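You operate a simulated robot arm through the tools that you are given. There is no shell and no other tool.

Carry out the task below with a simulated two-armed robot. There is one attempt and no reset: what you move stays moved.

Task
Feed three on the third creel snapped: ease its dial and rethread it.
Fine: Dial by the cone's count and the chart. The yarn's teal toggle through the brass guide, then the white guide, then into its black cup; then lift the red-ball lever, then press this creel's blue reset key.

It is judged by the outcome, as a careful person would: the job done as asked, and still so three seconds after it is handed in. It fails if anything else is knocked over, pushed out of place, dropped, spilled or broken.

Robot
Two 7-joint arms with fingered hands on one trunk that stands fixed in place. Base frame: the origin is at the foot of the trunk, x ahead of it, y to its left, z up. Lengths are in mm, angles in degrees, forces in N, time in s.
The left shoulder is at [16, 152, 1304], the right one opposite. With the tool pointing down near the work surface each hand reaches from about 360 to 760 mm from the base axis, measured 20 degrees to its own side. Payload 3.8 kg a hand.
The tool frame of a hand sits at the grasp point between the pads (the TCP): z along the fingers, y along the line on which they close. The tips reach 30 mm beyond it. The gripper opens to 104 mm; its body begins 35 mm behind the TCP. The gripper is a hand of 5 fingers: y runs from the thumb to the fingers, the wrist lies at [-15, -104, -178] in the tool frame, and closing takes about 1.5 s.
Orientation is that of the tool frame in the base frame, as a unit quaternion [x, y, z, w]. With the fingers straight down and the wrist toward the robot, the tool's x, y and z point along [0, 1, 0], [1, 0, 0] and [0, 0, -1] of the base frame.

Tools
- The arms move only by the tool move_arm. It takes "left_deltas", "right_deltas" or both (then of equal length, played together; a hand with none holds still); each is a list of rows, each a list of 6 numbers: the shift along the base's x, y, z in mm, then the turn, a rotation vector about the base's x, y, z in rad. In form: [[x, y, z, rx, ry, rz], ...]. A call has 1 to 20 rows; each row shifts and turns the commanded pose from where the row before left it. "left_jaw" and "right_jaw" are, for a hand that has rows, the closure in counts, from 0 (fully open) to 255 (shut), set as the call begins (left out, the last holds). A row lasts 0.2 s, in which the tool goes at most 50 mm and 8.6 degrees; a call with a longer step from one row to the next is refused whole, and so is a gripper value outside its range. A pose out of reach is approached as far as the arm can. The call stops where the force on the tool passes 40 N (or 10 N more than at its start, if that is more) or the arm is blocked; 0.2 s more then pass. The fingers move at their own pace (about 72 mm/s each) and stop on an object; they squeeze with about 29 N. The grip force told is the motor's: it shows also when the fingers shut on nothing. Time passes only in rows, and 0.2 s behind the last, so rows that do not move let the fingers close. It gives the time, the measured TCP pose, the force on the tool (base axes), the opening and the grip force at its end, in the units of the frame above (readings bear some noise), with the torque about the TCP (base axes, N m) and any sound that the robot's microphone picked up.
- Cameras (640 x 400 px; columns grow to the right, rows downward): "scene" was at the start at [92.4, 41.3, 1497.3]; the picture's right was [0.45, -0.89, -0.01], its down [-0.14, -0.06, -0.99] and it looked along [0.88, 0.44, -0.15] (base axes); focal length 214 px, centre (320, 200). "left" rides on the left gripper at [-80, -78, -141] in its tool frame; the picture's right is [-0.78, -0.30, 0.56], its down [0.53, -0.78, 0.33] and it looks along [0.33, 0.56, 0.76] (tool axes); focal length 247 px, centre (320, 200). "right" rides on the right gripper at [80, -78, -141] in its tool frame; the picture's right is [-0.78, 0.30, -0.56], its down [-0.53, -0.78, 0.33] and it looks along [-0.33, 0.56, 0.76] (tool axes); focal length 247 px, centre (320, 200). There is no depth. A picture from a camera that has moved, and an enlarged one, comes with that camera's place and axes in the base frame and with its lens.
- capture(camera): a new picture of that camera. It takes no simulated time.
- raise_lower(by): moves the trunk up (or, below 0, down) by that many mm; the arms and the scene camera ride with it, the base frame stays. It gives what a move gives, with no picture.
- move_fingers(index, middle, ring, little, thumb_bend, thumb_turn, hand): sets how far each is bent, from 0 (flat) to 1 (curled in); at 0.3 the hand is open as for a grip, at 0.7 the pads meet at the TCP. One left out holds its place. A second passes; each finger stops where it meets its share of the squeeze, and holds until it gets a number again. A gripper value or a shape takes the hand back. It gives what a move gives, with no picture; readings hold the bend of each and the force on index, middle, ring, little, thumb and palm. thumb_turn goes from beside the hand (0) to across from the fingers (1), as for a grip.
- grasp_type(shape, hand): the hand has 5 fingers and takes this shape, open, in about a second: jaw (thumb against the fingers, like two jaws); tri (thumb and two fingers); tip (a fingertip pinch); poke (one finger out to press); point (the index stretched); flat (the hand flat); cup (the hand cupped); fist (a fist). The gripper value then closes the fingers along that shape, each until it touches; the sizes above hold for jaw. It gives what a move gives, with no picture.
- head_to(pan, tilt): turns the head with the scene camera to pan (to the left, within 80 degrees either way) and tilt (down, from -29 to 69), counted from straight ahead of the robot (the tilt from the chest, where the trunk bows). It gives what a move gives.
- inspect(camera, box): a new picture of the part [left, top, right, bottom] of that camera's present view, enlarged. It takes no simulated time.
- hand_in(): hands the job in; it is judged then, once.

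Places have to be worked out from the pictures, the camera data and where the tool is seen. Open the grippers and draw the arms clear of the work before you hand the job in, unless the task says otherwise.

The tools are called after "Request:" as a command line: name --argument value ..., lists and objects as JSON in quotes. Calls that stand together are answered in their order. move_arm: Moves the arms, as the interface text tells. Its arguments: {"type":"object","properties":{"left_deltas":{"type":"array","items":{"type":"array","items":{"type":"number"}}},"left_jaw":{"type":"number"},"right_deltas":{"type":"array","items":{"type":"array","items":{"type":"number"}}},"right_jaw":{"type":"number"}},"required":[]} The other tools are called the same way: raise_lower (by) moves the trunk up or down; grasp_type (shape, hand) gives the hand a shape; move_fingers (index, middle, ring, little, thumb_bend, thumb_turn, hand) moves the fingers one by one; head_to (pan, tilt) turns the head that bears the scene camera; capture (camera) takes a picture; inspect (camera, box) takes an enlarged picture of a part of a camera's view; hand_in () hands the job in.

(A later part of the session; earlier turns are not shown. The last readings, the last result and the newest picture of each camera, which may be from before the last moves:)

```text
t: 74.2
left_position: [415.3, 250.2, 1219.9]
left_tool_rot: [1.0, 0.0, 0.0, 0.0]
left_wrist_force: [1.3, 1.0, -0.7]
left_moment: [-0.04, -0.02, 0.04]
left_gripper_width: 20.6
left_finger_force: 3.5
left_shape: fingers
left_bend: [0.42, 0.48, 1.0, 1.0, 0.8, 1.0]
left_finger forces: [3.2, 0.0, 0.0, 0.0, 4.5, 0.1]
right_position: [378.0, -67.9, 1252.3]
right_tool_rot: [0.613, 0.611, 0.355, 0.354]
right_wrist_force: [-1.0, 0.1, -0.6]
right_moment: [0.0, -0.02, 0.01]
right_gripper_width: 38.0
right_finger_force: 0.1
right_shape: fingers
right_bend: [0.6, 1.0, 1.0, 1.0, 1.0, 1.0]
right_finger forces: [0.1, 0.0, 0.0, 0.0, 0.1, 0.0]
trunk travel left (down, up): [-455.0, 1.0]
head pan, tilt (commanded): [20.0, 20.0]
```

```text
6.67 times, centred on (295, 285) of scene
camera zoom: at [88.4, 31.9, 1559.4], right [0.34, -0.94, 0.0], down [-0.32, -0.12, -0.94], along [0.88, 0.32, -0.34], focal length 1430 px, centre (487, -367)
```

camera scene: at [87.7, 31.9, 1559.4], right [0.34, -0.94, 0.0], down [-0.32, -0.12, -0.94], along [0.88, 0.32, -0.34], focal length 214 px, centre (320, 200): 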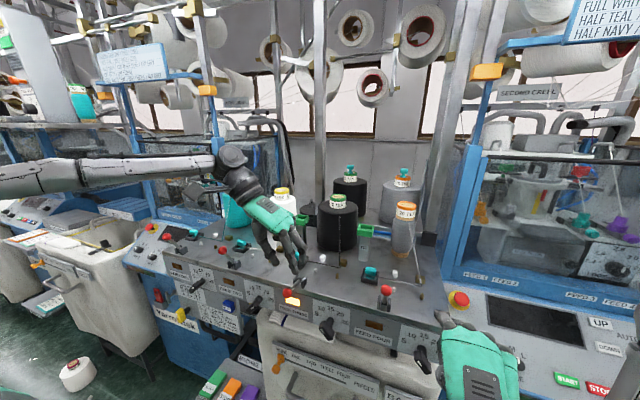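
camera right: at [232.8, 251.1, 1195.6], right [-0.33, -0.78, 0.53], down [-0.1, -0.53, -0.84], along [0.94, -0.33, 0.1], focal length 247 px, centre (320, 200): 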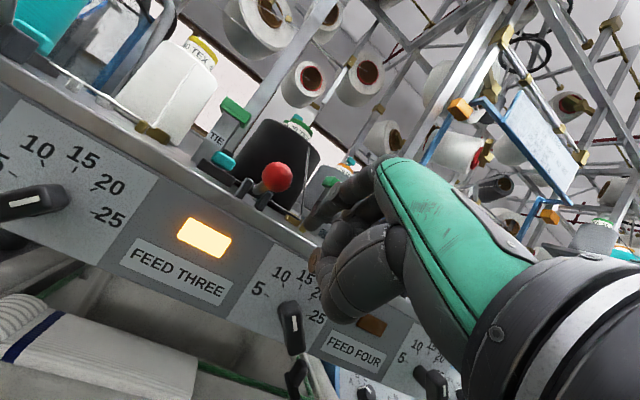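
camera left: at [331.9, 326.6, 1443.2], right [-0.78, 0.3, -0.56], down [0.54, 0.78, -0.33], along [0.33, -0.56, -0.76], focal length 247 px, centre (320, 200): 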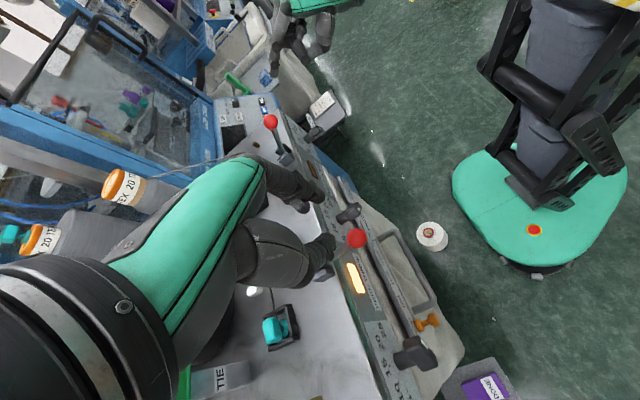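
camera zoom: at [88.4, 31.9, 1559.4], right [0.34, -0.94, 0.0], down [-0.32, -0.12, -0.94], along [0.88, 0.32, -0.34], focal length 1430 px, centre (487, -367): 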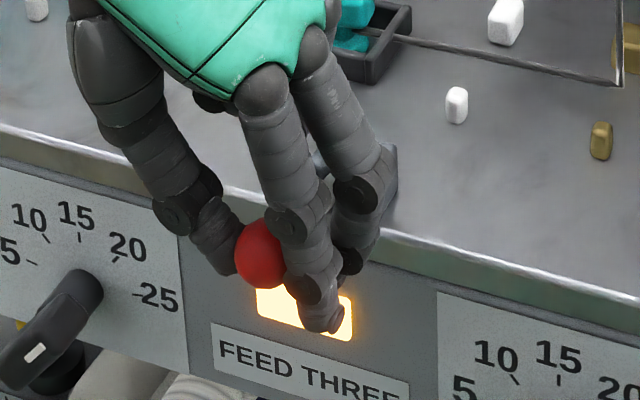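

Thumb and index hold the ball lightly. I firm up the grip, then lift along the lever's arc (up and slightly forward).

Request:
move_fingers --hand "left" --index 0.52 --middle 0.52 --thumb_bend 0.9

Request:
move_arm --left_deltas '[[1, 0, 5, 0, 0, 0], [2, 0, 6, 0, 0, 0], [3, 0, 7, 0, 0, 0], [0, 0, 0, 0, 0, 0]]'

Request:
inspect --camera "scene" --box '[265, 245, 325, 305]'

Request:
inspect --camera "left" --box '[280, 160, 380, 260]'

```text
t: 75.2
left_position: [415.8, 250.3, 1220.4]
left_tool_rot: [1.0, 0.0, 0.0, 0.0]
left_wrist_force: [2.4, 2.0, -0.5]
left_moment: [0.0, -0.01, 0.04]
left_gripper_width: 19.0
left_finger_force: 10.9
left_shape: fingers
left_bend: [0.43, 0.52, 1.0, 1.0, 0.81, 1.0]
left_finger forces: [9.8, 0.0, 0.0, 0.0, 12.7, 0.0]
right_position: [378.4, -66.6, 1252.2]
right_tool_rot: [0.612, 0.611, 0.355, 0.355]
right_wrist_force: [0.1, 1.0, -0.2]
right_moment: [0.04, 0.0, 0.0]
right_gripper_width: 38.2
right_finger_force: 0.0
right_shape: fingers
right_bend: [0.6, 1.0, 1.0, 1.0, 1.0, 1.0]
right_finger forces: [0.0, 0.1, 0.0, 0.1, 0.0, 0.1]
trunk travel left (down, up): [-455.0, 1.0]
head pan, tilt (commanded): [20.0, 20.0]
```

```text
t: 76.2
left_position: [421.4, 251.1, 1237.1]
left_tool_rot: [1.0, 0.002, -0.001, -0.001]
left_wrist_force: [1.3, 1.1, -3.6]
left_moment: [0.03, 0.05, 0.04]
left_gripper_width: 18.2
left_finger_force: 10.3
left_shape: fingers
left_bend: [0.43, 0.52, 1.0, 1.0, 0.81, 1.0]
left_finger forces: [7.9, 2.1, 0.0, 0.0, 11.2, 0.0]
right_position: [379.1, -67.6, 1252.4]
right_tool_rot: [0.612, 0.611, 0.355, 0.355]
right_wrist_force: [0.2, 0.5, 0.2]
right_moment: [0.0, -0.01, 0.01]
right_gripper_width: 38.1
right_finger_force: 0.0
right_shape: fingers
right_bend: [0.6, 1.0, 1.0, 1.0, 1.0, 1.0]
right_finger forces: [0.0, 0.0, 0.0, 0.0, 0.1, 0.0]
trunk travel left (down, up): [-455.0, 1.0]
head pan, tilt (commanded): [20.0, 20.0]
```

```text
6.67 times, centred on (295, 275) of scene
camera zoom: at [89.4, 32.2, 1559.3], right [0.34, -0.94, 0.0], down [-0.32, -0.12, -0.94], along [0.88, 0.32, -0.34], focal length 1430 px, centre (487, -300)
```

zoom: 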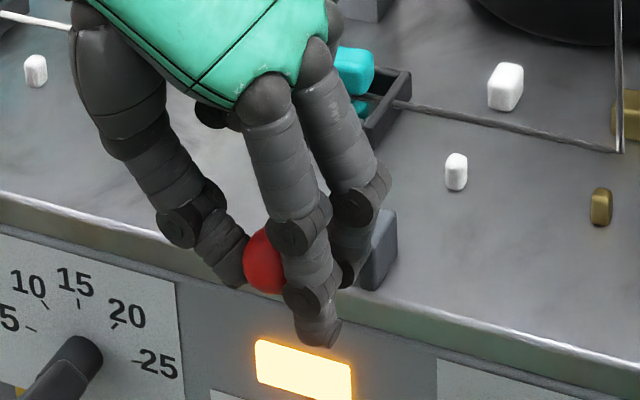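

```text
4.00 times, centred on (330, 210) of left
camera zoom: at [342.1, 328.0, 1377.5], right [-0.78, 0.3, -0.56], down [0.53, 0.78, -0.33], along [0.33, -0.56, -0.76], focal length 988 px, centre (280, 160)
```

zoom: 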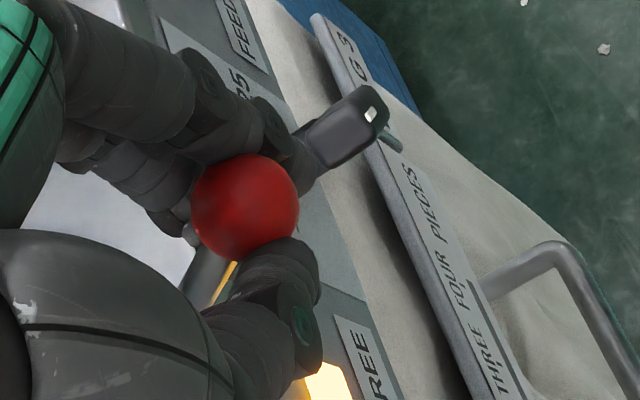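

The lever follows the hand. I continue along the arc to the raised position.

Request:
move_arm --left_deltas '[[4, 0, 6, 0, 0, 0], [5, 0, 6, 0, 0, 0], [5, 0, 5, 0, 0, 0], [0, 0, 0, 0, 0, 0]]'

Request:
inspect --camera "scene" --box '[265, 235, 325, 295]'

Request:
inspect --camera "left" --box '[280, 160, 380, 260]'

```text
t: 77.2
left_position: [435.3, 250.2, 1255.0]
left_tool_rot: [1.0, 0.0, 0.0, 0.0]
left_wrist_force: [0.6, -0.5, -0.6]
left_moment: [-0.01, 0.03, 0.05]
left_gripper_width: 9.7
left_finger_force: 0.1
left_shape: fingers
left_bend: [0.5, 0.52, 1.0, 1.0, 0.88, 1.0]
left_finger forces: [0.1, 0.1, 0.0, 0.0, 0.0, 0.0]
right_position: [378.0, -67.8, 1252.7]
right_tool_rot: [0.613, 0.611, 0.354, 0.354]
right_wrist_force: [0.0, 0.2, -0.3]
right_moment: [0.02, -0.01, -0.02]
right_gripper_width: 38.1
right_finger_force: 0.1
right_shape: fingers
right_bend: [0.6, 1.0, 1.0, 1.0, 1.0, 1.0]
right_finger forces: [0.0, 0.0, 0.0, 0.0, 0.0, 0.0]
trunk travel left (down, up): [-455.0, 1.0]
head pan, tilt (commanded): [20.0, 20.0]
```

```text
6.67 times, centred on (295, 265) of scene
camera zoom: at [88.4, 31.4, 1559.4], right [0.34, -0.94, 0.0], down [-0.32, -0.12, -0.94], along [0.88, 0.32, -0.34], focal length 1430 px, centre (487, -233)
```

zoom: 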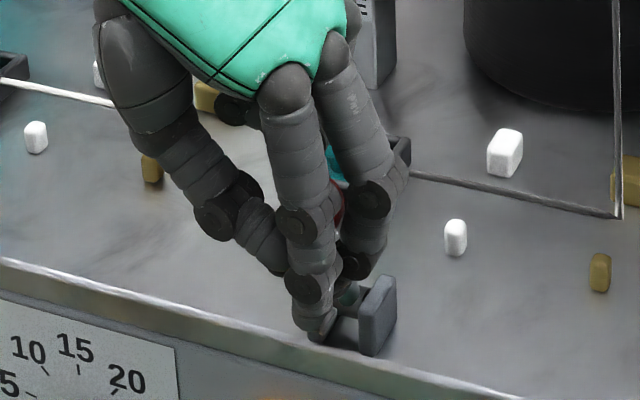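

```text
4.00 times, centred on (330, 210) of left
camera zoom: at [356.3, 327.3, 1395.9], right [-0.78, 0.3, -0.56], down [0.53, 0.78, -0.33], along [0.33, -0.56, -0.76], focal length 988 px, centre (280, 160)
```

zoom: 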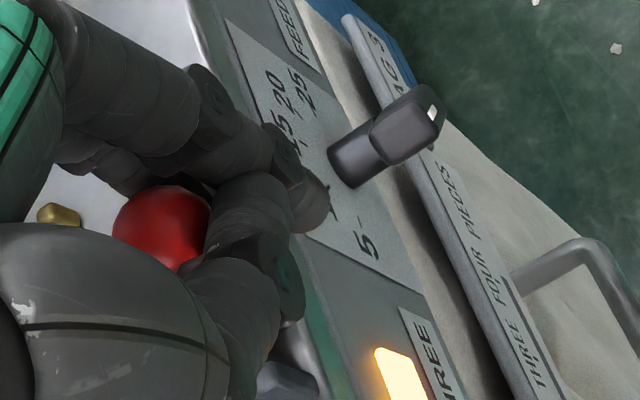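

The lever popped up and out of the grip: the ball now sits near (443, 224, 1260), at the same raised position as lever four. I open the fingers and thumb wide before withdrawing, so nothing drags it back.

Request:
move_fingers --hand "left" --index 0.3 --middle 0.3 --thumb_bend 0.6

Request:
inspect --camera "left" --box '[260, 160, 380, 280]'

Request:
inspect --camera "scene" --box '[265, 235, 325, 295]'

Request:
capture --camera "right"

```text
t: 78.2
left_position: [436.1, 250.1, 1255.1]
left_tool_rot: [1.0, 0.0, 0.0, -0.001]
left_wrist_force: [-0.2, 0.3, 0.3]
left_moment: [0.0, -0.01, -0.01]
left_gripper_width: 64.1
left_finger_force: 0.1
left_shape: fingers
left_bend: [0.3, 0.3, 1.0, 1.0, 0.6, 1.0]
left_finger forces: [0.0, 0.1, 0.0, 0.0, 0.1, 0.0]
right_position: [376.6, -67.2, 1252.9]
right_tool_rot: [0.612, 0.612, 0.354, 0.354]
right_wrist_force: [0.2, 0.0, 0.2]
right_moment: [0.02, -0.01, -0.01]
right_gripper_width: 38.1
right_finger_force: 0.1
right_shape: fingers
right_bend: [0.6, 1.0, 1.0, 1.0, 1.0, 1.0]
right_finger forces: [0.0, 0.0, 0.0, 0.0, 0.1, 0.1]
trunk travel left (down, up): [-455.0, 1.0]
head pan, tilt (commanded): [20.0, 20.0]
```

```text
3.33 times, centred on (320, 220) of left
camera zoom: at [356.0, 327.8, 1395.6], right [-0.78, 0.3, -0.56], down [0.53, 0.78, -0.33], along [0.33, -0.56, -0.76], focal length 823 px, centre (320, 133)
```

zoom: 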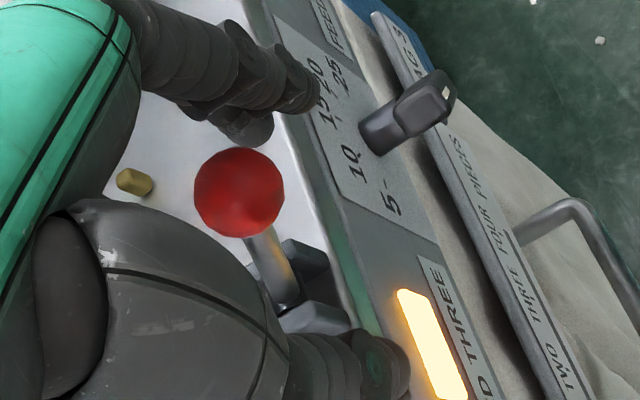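

```text
6.67 times, centred on (295, 265) of scene
camera zoom: at [88.1, 31.6, 1559.4], right [0.34, -0.94, 0.0], down [-0.32, -0.12, -0.94], along [0.88, 0.32, -0.34], focal length 1430 px, centre (487, -233)
```

zoom: 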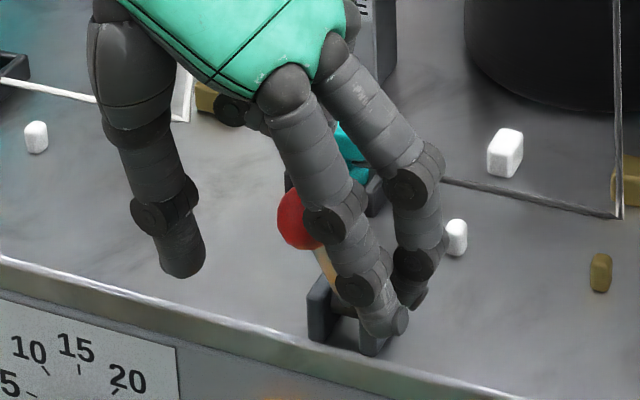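

```text
taken
camera right: at [216.0, 12.2, 1254.6], right [-0.34, -0.78, 0.53], down [-0.1, -0.53, -0.84], along [0.94, -0.34, 0.1], focal length 247 px, centre (320, 200)
```

right: 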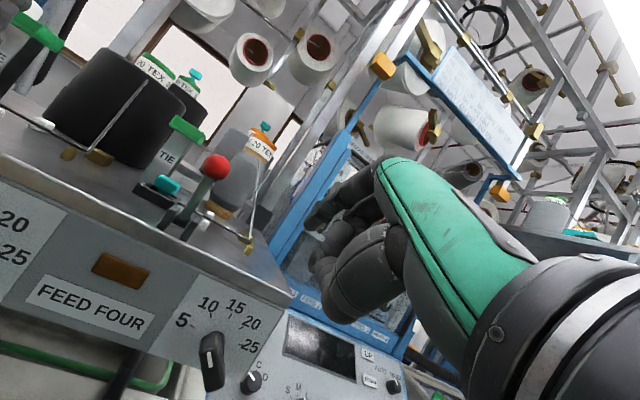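

The ball stands free between open fingers and thumb. I lift the hand straight up and away, then check the lever.

Request:
move_arm --left_deltas '[[0, 0, 15, 0, 0, 0], [0, 0, 25, 0, 0, 0], [0, 0, 30, 0, 0, 0], [-10, 20, 30, 0, 0, 0], [-20, 40, 10, 0, 0, 0]]'

Request:
inspect --camera "scene" --box '[260, 230, 420, 330]'

Request:
inspect --camera "scene" --box '[280, 240, 330, 300]'

```text
t: 79.4
left_position: [403.5, 312.7, 1362.7]
left_tool_rot: [1.0, 0.001, 0.001, 0.001]
left_wrist_force: [-0.8, 0.4, 0.7]
left_moment: [-0.04, -0.05, 0.0]
left_gripper_width: 64.3
left_finger_force: 0.1
left_shape: fingers
left_bend: [0.3, 0.3, 1.0, 1.0, 0.6, 1.0]
left_finger forces: [0.1, 0.0, 0.1, 0.0, 0.0, 0.0]
right_position: [374.0, -64.8, 1253.5]
right_tool_rot: [0.612, 0.611, 0.354, 0.355]
right_wrist_force: [0.5, 0.2, 0.5]
right_moment: [0.03, 0.03, -0.03]
right_gripper_width: 38.0
right_finger_force: 0.0
right_shape: fingers
right_bend: [0.6, 1.0, 1.0, 1.0, 1.0, 1.0]
right_finger forces: [0.0, 0.0, 0.0, 0.1, 0.1, 0.1]
trunk travel left (down, up): [-455.0, 1.0]
head pan, tilt (commanded): [20.0, 20.0]
```

```text
4.00 times, centred on (340, 280) of scene
camera zoom: at [86.1, 34.1, 1559.5], right [0.34, -0.94, 0.0], down [-0.32, -0.12, -0.94], along [0.88, 0.32, -0.34], focal length 858 px, centre (240, -120)
```

zoom: 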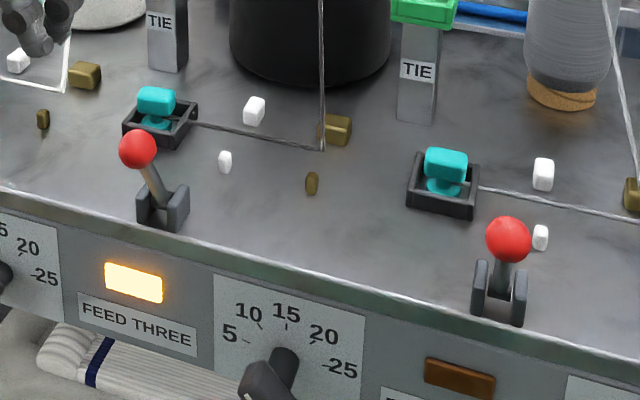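

```text
6.67 times, centred on (305, 270) of scene
camera zoom: at [86.1, 34.1, 1559.5], right [0.34, -0.94, 0.0], down [-0.32, -0.12, -0.94], along [0.88, 0.32, -0.34], focal length 1430 px, centre (420, -267)
```

zoom: 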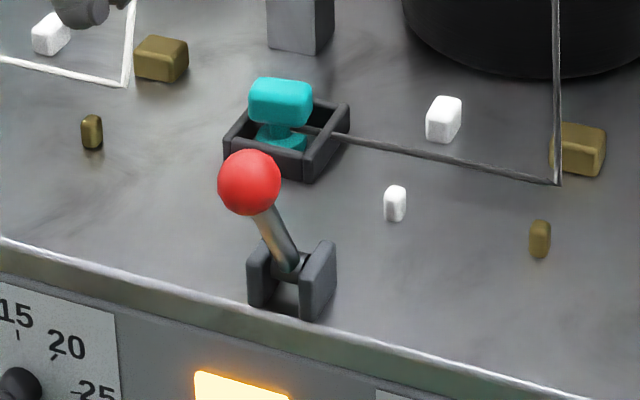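

Lever three now stands raised like lever four. Last step is the blue RESET key; I look at it to locate it precisely.

Request:
inspect --camera "scene" --box '[200, 285, 280, 345]'

Request:
capture --camera "left"

Request:
inspect --camera "scene" --box '[150, 240, 280, 350]'

```text
6.67 times, centred on (240, 315) of scene
camera zoom: at [86.1, 34.1, 1559.5], right [0.34, -0.94, 0.0], down [-0.32, -0.12, -0.94], along [0.88, 0.32, -0.34], focal length 1430 px, centre (853, -567)
```

zoom: 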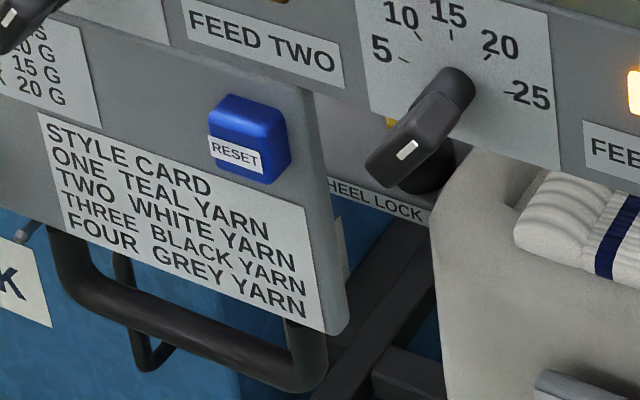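

```text
taken
camera left: at [324.0, 389.5, 1503.0], right [-0.78, 0.29, -0.56], down [0.53, 0.78, -0.33], along [0.34, -0.56, -0.76], focal length 247 px, centre (320, 200)
```

left: 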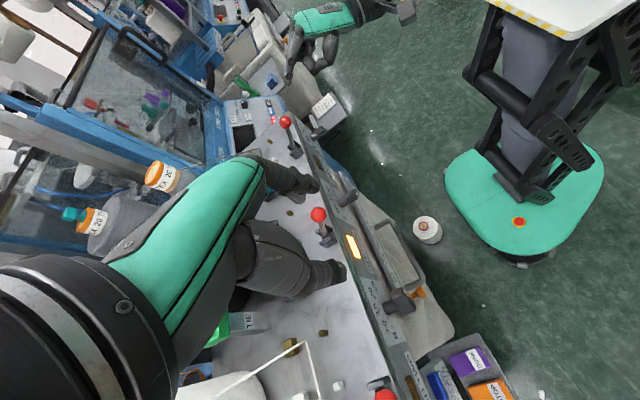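

```text
3.64 times, centred on (215, 295) of scene
camera zoom: at [86.1, 34.1, 1559.5], right [0.34, -0.94, 0.0], down [-0.32, -0.12, -0.94], along [0.88, 0.32, -0.34], focal length 780 px, centre (702, -146)
```

zoom: 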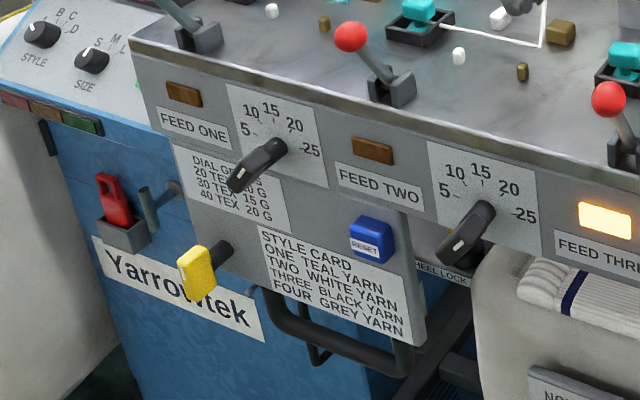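

The key's front is near (433, 430, 1070). I set the left hand to a single pressing index, turn it back and move to a staging point in front of and above the key.

Request:
move_fingers --hand "left" --index 0.6 --middle 1.0 --ring 1.0 --little 1.0 --thumb_bend 1.0

Request:
move_arm --left_deltas '[[-6, 11, 0, 0, 0, 0.143], [-6, 11, 0, 0, 0, 0.143], [-6, 11, 0, 0, 0, 0.143], [-6, 11, 0, 0, 0, 0.143], [-6, 11, 0, 0, 0, 0.143], [-6, 11, 0, 0, 0, 0.143], [-6, 11, 0, 0, 0, 0.143], [-6, 11, 0, 0, 0, 0.143], [-5, 11, 0, 0, 0, 0.143], [-5, 11, 0, 0, 0, 0.143], [-5, 10, 0, 0, 0, 0.141], [0, 0, 0, 0, 0, 0]]'

Request:
move_arm --left_deltas '[[0, 0, -6, 0, -0.131, 0], [0, 0, -6, 0, -0.131, 0], [0, 0, -6, 0, -0.131, 0], [0, 0, -6, 0, -0.131, 0], [0, 0, -6, 0, -0.131, 0], [0, 0, -6, 0, -0.131, 0], [0, 0, -6, 0, -0.131, 0], [0, 0, -6, 0, -0.13, 0], [0, 0, 0, 0, 0, 0]]'

Request:
capture --camera "scene"

Request:
capture --camera "left"

```text
t: 80.4
left_position: [405.6, 308.8, 1362.3]
left_tool_rot: [1.0, 0.0, 0.0, -0.001]
left_wrist_force: [0.3, -0.2, -0.3]
left_moment: [-0.01, -0.02, -0.01]
left_gripper_width: 10.3
left_finger_force: 0.0
left_shape: fingers
left_bend: [0.51, 1.0, 1.0, 1.0, 0.89, 1.0]
left_finger forces: [0.0, 0.0, 0.1, 0.0, 0.1, 0.0]
right_position: [377.6, -67.9, 1251.8]
right_tool_rot: [0.613, 0.611, 0.355, 0.354]
right_wrist_force: [-0.3, -0.3, 0.4]
right_moment: [0.01, 0.01, 0.01]
right_gripper_width: 38.0
right_finger_force: 0.1
right_shape: fingers
right_bend: [0.6, 1.0, 1.0, 1.0, 1.0, 1.0]
right_finger forces: [0.0, 0.0, 0.0, 0.0, 0.0, 0.0]
trunk travel left (down, up): [-455.0, 1.0]
head pan, tilt (commanded): [20.0, 20.0]
```

```text
t: 83.0
left_position: [342.3, 429.8, 1365.0]
left_tool_rot: [0.706, 0.708, 0.001, 0.0]
left_wrist_force: [0.0, 0.0, -0.3]
left_moment: [-0.03, -0.04, 0.04]
left_gripper_width: 9.9
left_finger_force: 0.2
left_shape: fingers
left_bend: [0.51, 1.0, 1.0, 1.0, 0.89, 1.0]
left_finger forces: [0.0, 0.1, 0.0, 0.0, 0.0, 0.0]
right_position: [377.0, -68.1, 1252.9]
right_tool_rot: [0.612, 0.611, 0.354, 0.355]
right_wrist_force: [0.0, 1.0, -0.2]
right_moment: [0.0, 0.03, -0.02]
right_gripper_width: 38.1
right_finger_force: 0.1
right_shape: fingers
right_bend: [0.6, 1.0, 1.0, 1.0, 1.0, 1.0]
right_finger forces: [0.0, 0.0, 0.1, 0.0, 0.0, 0.0]
trunk travel left (down, up): [-455.0, 1.0]
head pan, tilt (commanded): [20.0, 20.0]
```

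```text
t: 85.0
left_position: [342.2, 430.2, 1317.6]
left_tool_rot: [0.612, 0.612, 0.353, 0.355]
left_wrist_force: [0.1, 0.3, 1.2]
left_moment: [-0.01, 0.01, 0.01]
left_gripper_width: 10.3
left_finger_force: 0.0
left_shape: fingers
left_bend: [0.51, 1.0, 1.0, 1.0, 0.89, 1.0]
left_finger forces: [0.0, 0.0, 0.1, 0.0, 0.1, 0.0]
right_position: [377.4, -68.5, 1251.6]
right_tool_rot: [0.613, 0.611, 0.354, 0.355]
right_wrist_force: [-0.4, -0.4, -0.5]
right_moment: [0.03, 0.0, -0.01]
right_gripper_width: 38.0
right_finger_force: 0.0
right_shape: fingers
right_bend: [0.6, 1.0, 1.0, 1.0, 1.0, 1.0]
right_finger forces: [0.1, 0.1, 0.1, 0.1, 0.0, 0.1]
trunk travel left (down, up): [-455.0, 1.0]
head pan, tilt (commanded): [20.0, 20.0]
```

```text
taken
camera scene: at [88.2, 31.7, 1559.4], right [0.34, -0.94, 0.0], down [-0.32, -0.12, -0.94], along [0.88, 0.32, -0.34], focal length 214 px, centre (320, 200)
```

scene: 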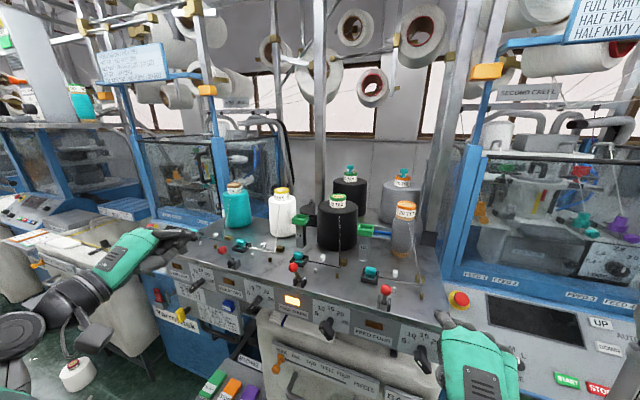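

```text
taken
camera left: at [181.7, 349.7, 1319.4], right [0.34, -0.78, -0.53], down [-0.1, 0.53, -0.84], along [0.94, 0.33, 0.1], focal length 247 px, centre (320, 200)
```

left: 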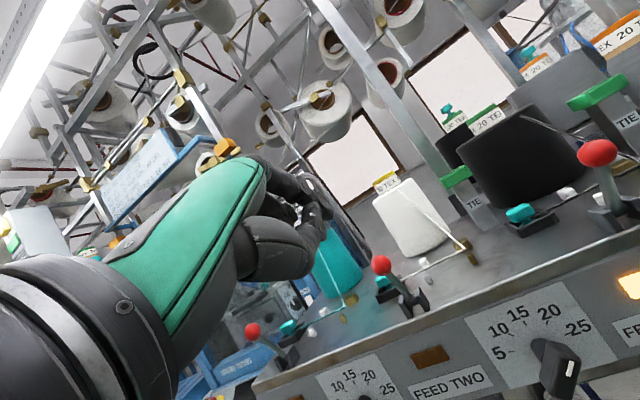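

The index and thumb block each other; I use the poke shape to sort them out as on the right hand, then curl the middle finger.

Request:
grasp_type --shape "poke" --hand "left"

Request:
move_fingers --hand "left" --index 0.6 --middle 1.0 --ring 1.0 --little 1.0

Request:
inspect --camera "left" --box '[220, 140, 400, 320]'

```text
t: 85.9
left_position: [342.6, 429.9, 1316.7]
left_tool_rot: [0.612, 0.613, 0.353, 0.353]
left_wrist_force: [-0.4, 0.0, 0.2]
left_moment: [0.0, 0.03, -0.01]
left_gripper_width: 0.0
left_finger_force: 0.1
left_shape: poke
left_bend: [0.7, 0.7, 0.99, 0.99, 1.0, 1.0]
left_finger forces: [0.0, 0.0, 0.0, 0.0, 0.0, 0.0]
right_position: [378.2, -67.9, 1251.3]
right_tool_rot: [0.612, 0.611, 0.355, 0.354]
right_wrist_force: [-1.1, 1.1, 0.4]
right_moment: [0.01, 0.03, -0.01]
right_gripper_width: 38.1
right_finger_force: 0.1
right_shape: fingers
right_bend: [0.6, 1.0, 1.0, 1.0, 1.0, 1.0]
right_finger forces: [0.1, 0.0, 0.0, 0.0, 0.0, 0.1]
trunk travel left (down, up): [-455.0, 1.0]
head pan, tilt (commanded): [20.0, 20.0]
```

```text
t: 86.9
left_position: [342.6, 430.2, 1317.1]
left_tool_rot: [0.612, 0.613, 0.353, 0.354]
left_wrist_force: [1.3, -0.3, 0.2]
left_moment: [-0.01, 0.02, -0.01]
left_gripper_width: 38.2
left_finger_force: 0.0
left_shape: fingers
left_bend: [0.6, 1.0, 1.0, 1.0, 1.0, 1.0]
left_finger forces: [0.0, 0.1, 0.1, 0.0, 0.1, 0.0]
right_position: [377.3, -66.8, 1253.0]
right_tool_rot: [0.613, 0.611, 0.355, 0.355]
right_wrist_force: [0.2, 0.8, 0.7]
right_moment: [0.0, 0.01, 0.02]
right_gripper_width: 38.0
right_finger_force: 0.0
right_shape: fingers
right_bend: [0.6, 1.0, 1.0, 1.0, 1.0, 1.0]
right_finger forces: [0.0, 0.0, 0.0, 0.0, 0.0, 0.0]
trunk travel left (down, up): [-455.0, 1.0]
head pan, tilt (commanded): [20.0, 20.0]
```

```text
2.22 times, centred on (310, 230) of left
camera zoom: at [181.6, 349.6, 1319.8], right [0.33, -0.78, -0.53], down [-0.1, 0.53, -0.84], along [0.94, 0.33, 0.1], focal length 549 px, centre (342, 133)
```

zoom: 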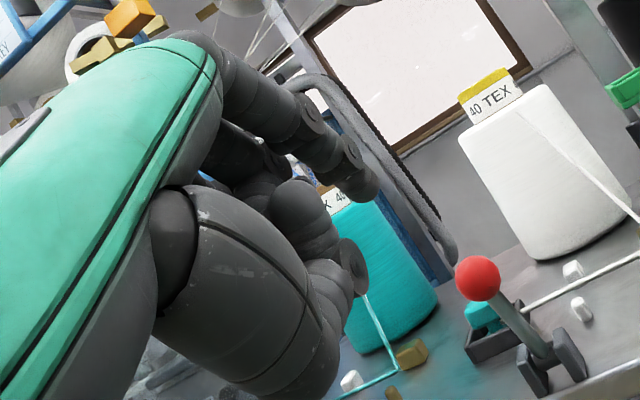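

The pressing index is set (tip ≈ 38 mm ahead, 7 mm right of the TCP). I lower the hand in front of the panel to the key's height.

Request:
move_arm --left_deltas '[[0, 2, -40, 0, 0, 0], [0, 2, -40, 0, 0, 0], [0, 2, -40, 0, 0, 0], [0, 1, -40, 0, 0, 0], [0, 0, -40, 0, 0, 0], [0, 0, -42, 0, 0, 0], [0, 0, 0, 0, 0, 0]]'

Request:
capture --camera "left"

Request:
inspect --camera "scene" --box '[150, 260, 290, 370]'

```text
t: 88.5
left_position: [339.7, 451.0, 1082.7]
left_tool_rot: [0.632, 0.598, 0.365, 0.331]
left_wrist_force: [-0.3, -0.5, 0.2]
left_moment: [0.0, -0.01, -0.01]
left_gripper_width: 38.1
left_finger_force: 0.0
left_shape: fingers
left_bend: [0.6, 1.0, 1.0, 1.0, 1.0, 1.0]
left_finger forces: [0.0, 0.0, 0.1, 0.0, 0.0, 0.1]
right_position: [376.9, -67.9, 1252.7]
right_tool_rot: [0.613, 0.61, 0.355, 0.355]
right_wrist_force: [0.2, -0.6, -0.7]
right_moment: [0.01, 0.02, -0.01]
right_gripper_width: 37.9
right_finger_force: 0.1
right_shape: fingers
right_bend: [0.6, 1.0, 1.0, 1.0, 1.0, 1.0]
right_finger forces: [0.1, 0.0, 0.0, 0.0, 0.0, 0.0]
trunk travel left (down, up): [-455.0, 1.0]
head pan, tilt (commanded): [20.0, 20.0]
```

```text
taken
camera left: at [177.6, 373.5, 1083.3], right [0.31, -0.75, -0.59], down [-0.1, 0.59, -0.8], along [0.94, 0.31, 0.11], focal length 247 px, centre (320, 200)
```

left: 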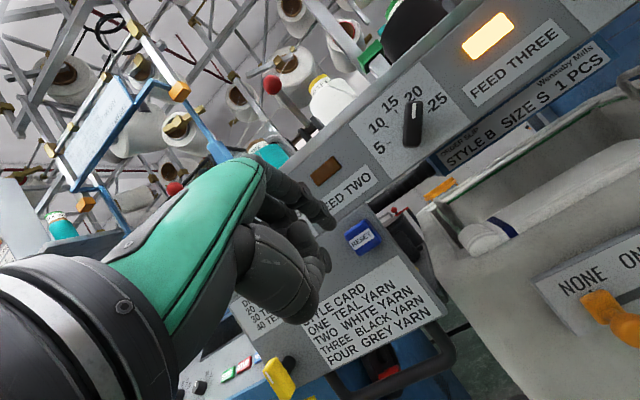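

```text
3.64 times, centred on (220, 315) of scene
camera zoom: at [88.1, 31.3, 1559.4], right [0.34, -0.94, 0.0], down [-0.32, -0.12, -0.94], along [0.88, 0.32, -0.34], focal length 780 px, centre (684, -218)
```

zoom: 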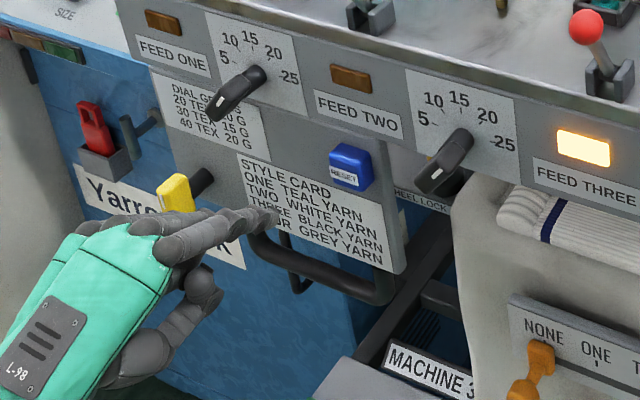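

The pose lags the command a bit (y 451 vs 437, slight roll). I wait a moment and re-read.

Request:
move_arm --left_deltas '[[0, 0, 0, 0, 0, 0], [0, 0, 0, 0, 0, 0], [0, 0, 0, 0, 0, 0]]'

Request:
inspect --camera "left" --box '[250, 150, 430, 300]'

```text
t: 89.3
left_position: [340.6, 450.0, 1084.6]
left_tool_rot: [0.631, 0.597, 0.367, 0.333]
left_wrist_force: [-0.1, 0.0, -0.9]
left_moment: [-0.01, 0.0, -0.01]
left_gripper_width: 38.2
left_finger_force: 0.0
left_shape: fingers
left_bend: [0.6, 1.0, 1.0, 1.0, 1.0, 1.0]
left_finger forces: [0.0, 0.0, 0.0, 0.1, 0.0, 0.0]
right_position: [377.1, -67.4, 1251.9]
right_tool_rot: [0.613, 0.611, 0.355, 0.354]
right_wrist_force: [0.2, 0.2, -0.1]
right_moment: [0.01, 0.01, 0.01]
right_gripper_width: 38.1
right_finger_force: 0.0
right_shape: fingers
right_bend: [0.6, 1.0, 1.0, 1.0, 1.0, 1.0]
right_finger forces: [0.1, 0.1, 0.1, 0.0, 0.0, 0.1]
trunk travel left (down, up): [-455.0, 1.0]
head pan, tilt (commanded): [20.0, 20.0]
```

```text
2.67 times, centred on (340, 225) of left
camera zoom: at [178.3, 373.6, 1084.2], right [0.31, -0.75, -0.59], down [-0.1, 0.59, -0.8], along [0.94, 0.31, 0.11], focal length 659 px, centre (267, 133)
```

zoom: 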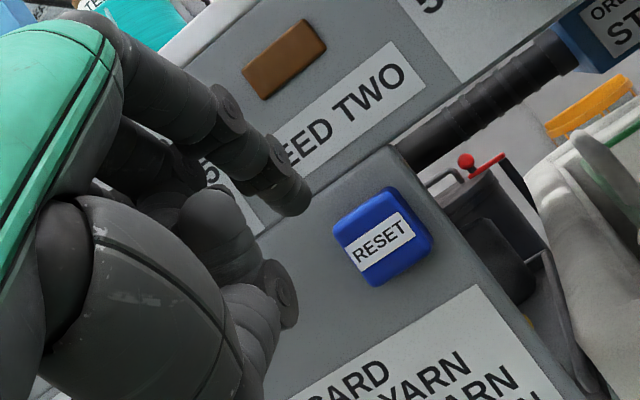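

Triangulating from both cameras, the key's front is at about (452, 450, 1050) — deeper than first thought — and the fingertip at (379, 446, 1084). I move to ~25 mm in front of the key.

Request:
move_arm --left_deltas '[[15, 1, -11, 0, 0, 0], [15, 1, -11, 0, 0, 0], [15, 1, -11, 0, 0, 0], [0, 0, 0, 0, 0, 0]]'

Request:
inspect --camera "left" --box '[270, 150, 410, 280]'

Request:
inspect --camera "scene" --box '[190, 280, 270, 350]'

```text
t: 90.3
left_position: [379.9, 446.9, 1042.4]
left_tool_rot: [0.622, 0.609, 0.358, 0.338]
left_wrist_force: [-0.6, -0.5, -0.1]
left_moment: [0.06, 0.03, 0.07]
left_gripper_width: 38.2
left_finger_force: 0.0
left_shape: fingers
left_bend: [0.6, 1.0, 1.0, 1.0, 1.0, 1.0]
left_finger forces: [0.0, 0.0, 0.0, 0.1, 0.0, 0.0]
right_position: [376.7, -67.6, 1251.7]
right_tool_rot: [0.612, 0.611, 0.355, 0.354]
right_wrist_force: [1.0, 0.2, 0.0]
right_moment: [0.02, -0.03, 0.01]
right_gripper_width: 38.1
right_finger_force: 0.1
right_shape: fingers
right_bend: [0.6, 1.0, 1.0, 1.0, 1.0, 1.0]
right_finger forces: [0.0, 0.0, 0.0, 0.1, 0.1, 0.0]
trunk travel left (down, up): [-455.0, 1.0]
head pan, tilt (commanded): [20.0, 20.0]
```

```text
3.08 times, centred on (340, 215) of left
camera zoom: at [219.5, 368.2, 1044.7], right [0.32, -0.76, -0.56], down [-0.11, 0.56, -0.82], along [0.94, 0.33, 0.1], focal length 760 px, centre (258, 154)
```

zoom: 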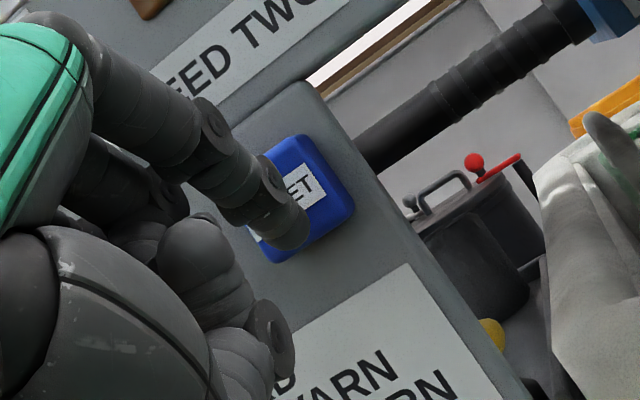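

```text
5.71 times, centred on (230, 315) of scene
camera zoom: at [87.9, 31.5, 1559.4], right [0.34, -0.94, 0.0], down [-0.32, -0.12, -0.94], along [0.88, 0.32, -0.34], focal length 1226 px, centre (834, -457)
```

zoom: 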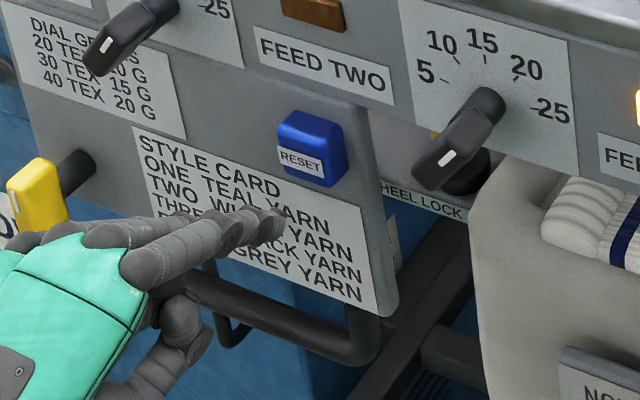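

The tip is at about (418, 443, 1042) and the key centre at (452, 448, 1050). I line up and approach to ~12 mm from it.

Request:
move_arm --left_deltas '[[5, 5, 8, 0, 0, 0], [15, 0, 0, 0, 0, 0], [0, 0, 0, 0, 0, 0]]'

Request:
inspect --camera "left" --box '[270, 150, 410, 280]'

Request:
inspect --camera "scene" --box '[190, 280, 270, 350]'

```text
t: 91.1
left_position: [407.8, 444.2, 1050.1]
left_tool_rot: [0.611, 0.611, 0.355, 0.355]
left_wrist_force: [-1.0, -0.2, 0.3]
left_moment: [0.0, 0.03, 0.01]
left_gripper_width: 36.8
left_finger_force: 0.6
left_shape: fingers
left_bend: [0.62, 1.0, 1.0, 1.0, 1.0, 1.0]
left_finger forces: [1.4, 0.1, 0.0, 0.0, 0.0, 0.0]
right_position: [376.7, -68.2, 1252.8]
right_tool_rot: [0.612, 0.61, 0.355, 0.356]
right_wrist_force: [0.1, -0.1, -0.2]
right_moment: [0.01, -0.01, 0.02]
right_gripper_width: 38.2
right_finger_force: 0.1
right_shape: fingers
right_bend: [0.6, 1.0, 1.0, 1.0, 1.0, 1.0]
right_finger forces: [0.1, 0.0, 0.0, 0.1, 0.1, 0.1]
trunk travel left (down, up): [-455.0, 1.0]
head pan, tilt (commanded): [20.0, 20.0]
```

```text
3.08 times, centred on (340, 215) of left
camera zoom: at [246.8, 363.1, 1052.8], right [0.34, -0.78, -0.53], down [-0.1, 0.53, -0.84], along [0.94, 0.33, 0.11], focal length 760 px, centre (258, 154)
```

zoom: 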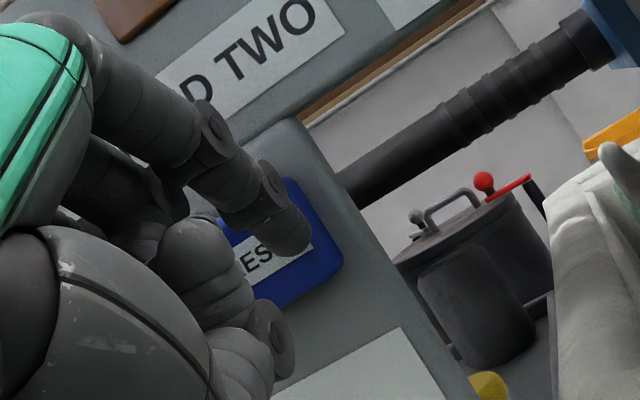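

```text
5.71 times, centred on (230, 315) of scene
camera zoom: at [87.3, 31.5, 1559.5], right [0.34, -0.94, 0.0], down [-0.32, -0.12, -0.94], along [0.88, 0.32, -0.34], focal length 1226 px, centre (834, -457)
```

zoom: 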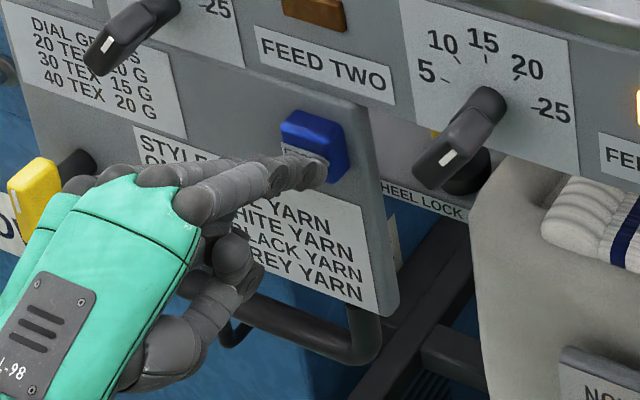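

The fingertip is on the key (1.4 N). I press forward in small steps and listen for the key.

Request:
move_arm --left_deltas '[[3, 0, 0, 0, 0, 0], [3, 0, 0, 0, 0, 0], [0, 0, 0, 0, 0, 0]]'

Request:
inspect --camera "scene" --box '[200, 270, 320, 350]'

Request:
inspect --camera "left" --box '[270, 150, 410, 280]'

```text
t: 91.9
left_position: [412.1, 442.9, 1048.8]
left_tool_rot: [0.612, 0.613, 0.353, 0.354]
left_wrist_force: [-4.4, -1.6, 0.2]
left_moment: [-0.01, -0.02, -0.08]
left_gripper_width: 36.3
left_finger_force: 2.5
left_shape: fingers
left_bend: [0.63, 1.0, 1.0, 1.0, 1.0, 1.0]
left_finger forces: [4.6, 0.0, 0.0, 0.0, 0.0, 0.1]
right_position: [376.9, -67.4, 1251.7]
right_tool_rot: [0.612, 0.611, 0.356, 0.355]
right_wrist_force: [-0.2, -1.2, -0.6]
right_moment: [-0.01, -0.01, 0.0]
right_gripper_width: 38.0
right_finger_force: 0.0
right_shape: fingers
right_bend: [0.6, 1.0, 1.0, 1.0, 1.0, 1.0]
right_finger forces: [0.0, 0.0, 0.1, 0.1, 0.1, 0.0]
trunk travel left (down, up): [-455.0, 1.0]
head pan, tilt (commanded): [20.0, 20.0]
heard: click
```

```text
5.00 times, centred on (260, 310) of scene
camera zoom: at [86.9, 31.1, 1559.5], right [0.34, -0.94, 0.0], down [-0.32, -0.12, -0.94], along [0.88, 0.32, -0.34], focal length 1072 px, centre (620, -350)
```

zoom: 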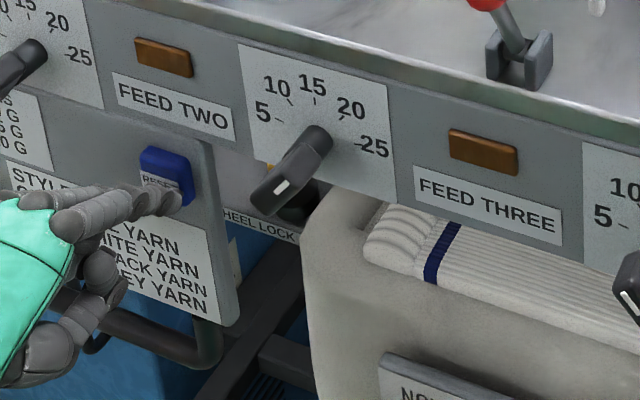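

```text
3.08 times, centred on (340, 215) of left
camera zoom: at [251.0, 362.7, 1051.4], right [0.33, -0.78, -0.53], down [-0.1, 0.53, -0.84], along [0.94, 0.33, 0.1], focal length 760 px, centre (258, 154)
```

zoom: 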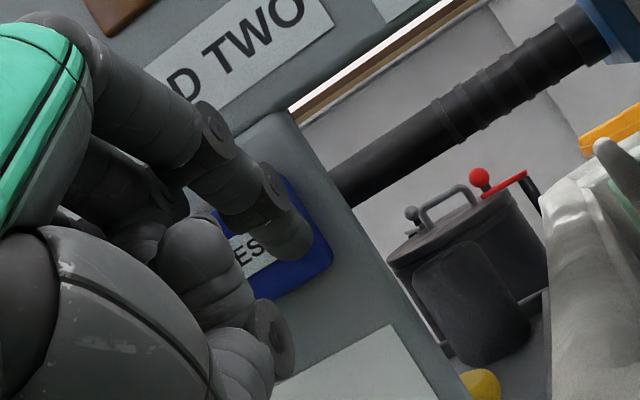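

A click, and the FEED THREE lamp has gone out. I withdraw the finger straight back, then lift the hand clear along the way it came.

Request:
move_arm --left_deltas '[[-8, 0, 0, 0, 0, 0], [-25, 0, 0, 0, 0, 0], [-35, -4, 5, 0, 0, 0], [0, 0, 35, 0, 0, 0], [0, 0, 40, 0, 0, 0], [0, 0, 40, 0, 0, 0], [0, 0, 40, 0, 0, 0], [0, 0, 40, 0, 0, 0], [0, 0, 40, 0, 0, 0]]'

Request:
capture --camera "scene"

```text
t: 93.9
left_position: [348.0, 441.8, 1291.8]
left_tool_rot: [0.612, 0.613, 0.353, 0.353]
left_wrist_force: [0.0, -0.2, 0.1]
left_moment: [0.01, 0.01, -0.01]
left_gripper_width: 38.1
left_finger_force: 0.0
left_shape: fingers
left_bend: [0.6, 1.0, 1.0, 1.0, 1.0, 1.0]
left_finger forces: [0.0, 0.0, 0.1, 0.0, 0.0, 0.0]
right_position: [377.6, -67.2, 1252.1]
right_tool_rot: [0.612, 0.612, 0.355, 0.354]
right_wrist_force: [0.1, 0.4, -0.3]
right_moment: [-0.02, 0.0, 0.0]
right_gripper_width: 38.0
right_finger_force: 0.0
right_shape: fingers
right_bend: [0.6, 1.0, 1.0, 1.0, 1.0, 1.0]
right_finger forces: [0.0, 0.1, 0.1, 0.0, 0.0, 0.0]
trunk travel left (down, up): [-455.0, 1.0]
head pan, tilt (commanded): [20.0, 20.0]
```

```text
taken
camera scene: at [88.3, 31.9, 1559.4], right [0.34, -0.94, 0.0], down [-0.32, -0.12, -0.94], along [0.88, 0.32, -0.34], focal length 214 px, centre (320, 200)
```

scene: 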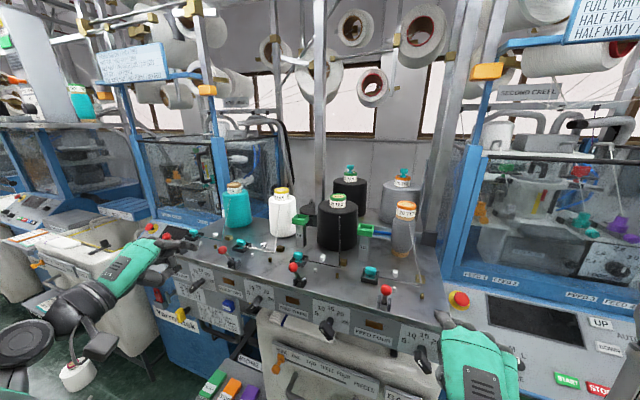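

Both hands are clear of the controls. I zoom in to verify dial, yarn path, lever and key all at once.

Request:
inspect --camera "scene" --box '[300, 305, 350, 345]'

Request:
inspect --camera "scene" --box '[260, 180, 420, 320]'

Request:
inspect --camera "scene" --box '[150, 220, 290, 340]'

Request:
inspect --camera "scene" --box '[280, 240, 340, 290]'

```text
10.00 times, centred on (325, 325) of scene
camera zoom: at [88.3, 31.9, 1559.4], right [0.34, -0.94, 0.0], down [-0.32, -0.12, -0.94], along [0.88, 0.32, -0.34], focal length 2145 px, centre (270, -1050)
```

zoom: 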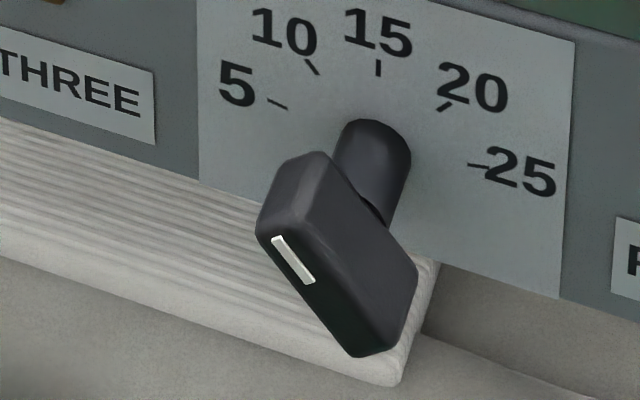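

```text
2.86 times, centred on (340, 250) of scene
camera zoom: at [88.3, 31.9, 1559.4], right [0.34, -0.94, 0.0], down [-0.32, -0.12, -0.94], along [0.88, 0.32, -0.34], focal length 613 px, centre (263, 57)
```

zoom: 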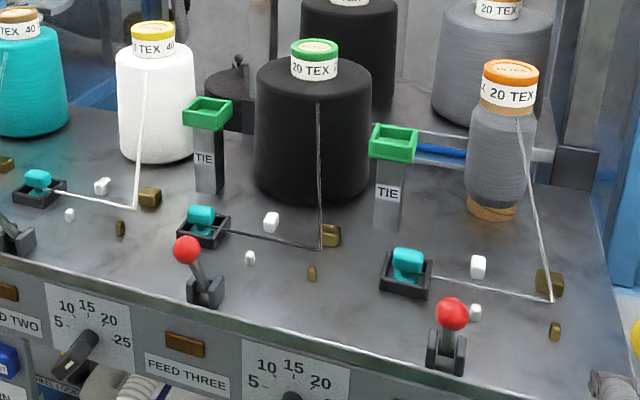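

```text
3.33 times, centred on (220, 280) of scene
camera zoom: at [88.3, 31.9, 1559.4], right [0.34, -0.94, 0.0], down [-0.32, -0.12, -0.94], along [0.88, 0.32, -0.34], focal length 715 px, centre (653, -67)
```

zoom: 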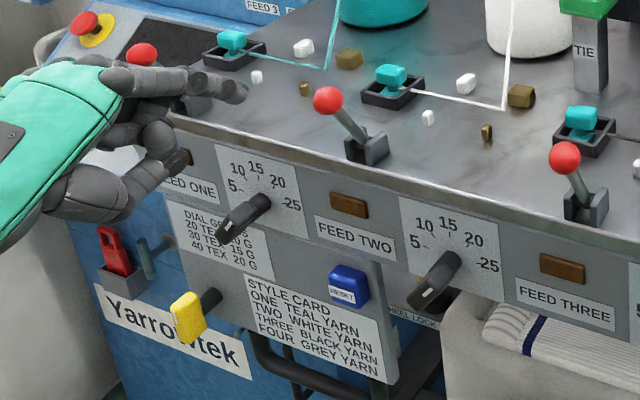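

```text
8.00 times, centred on (310, 265) of scene
camera zoom: at [88.3, 31.9, 1559.4], right [0.34, -0.94, 0.0], down [-0.32, -0.12, -0.94], along [0.88, 0.32, -0.34], focal length 1716 px, centre (400, -320)
```

zoom: 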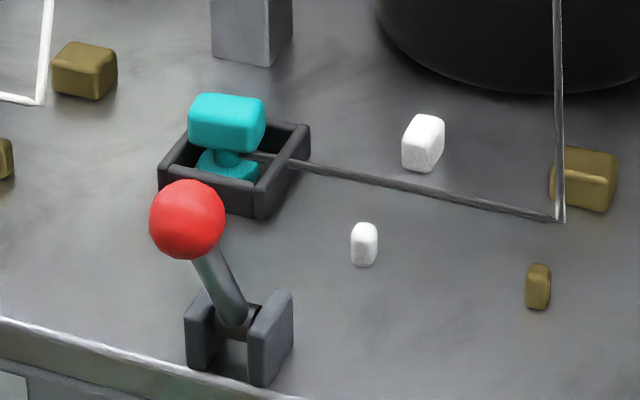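

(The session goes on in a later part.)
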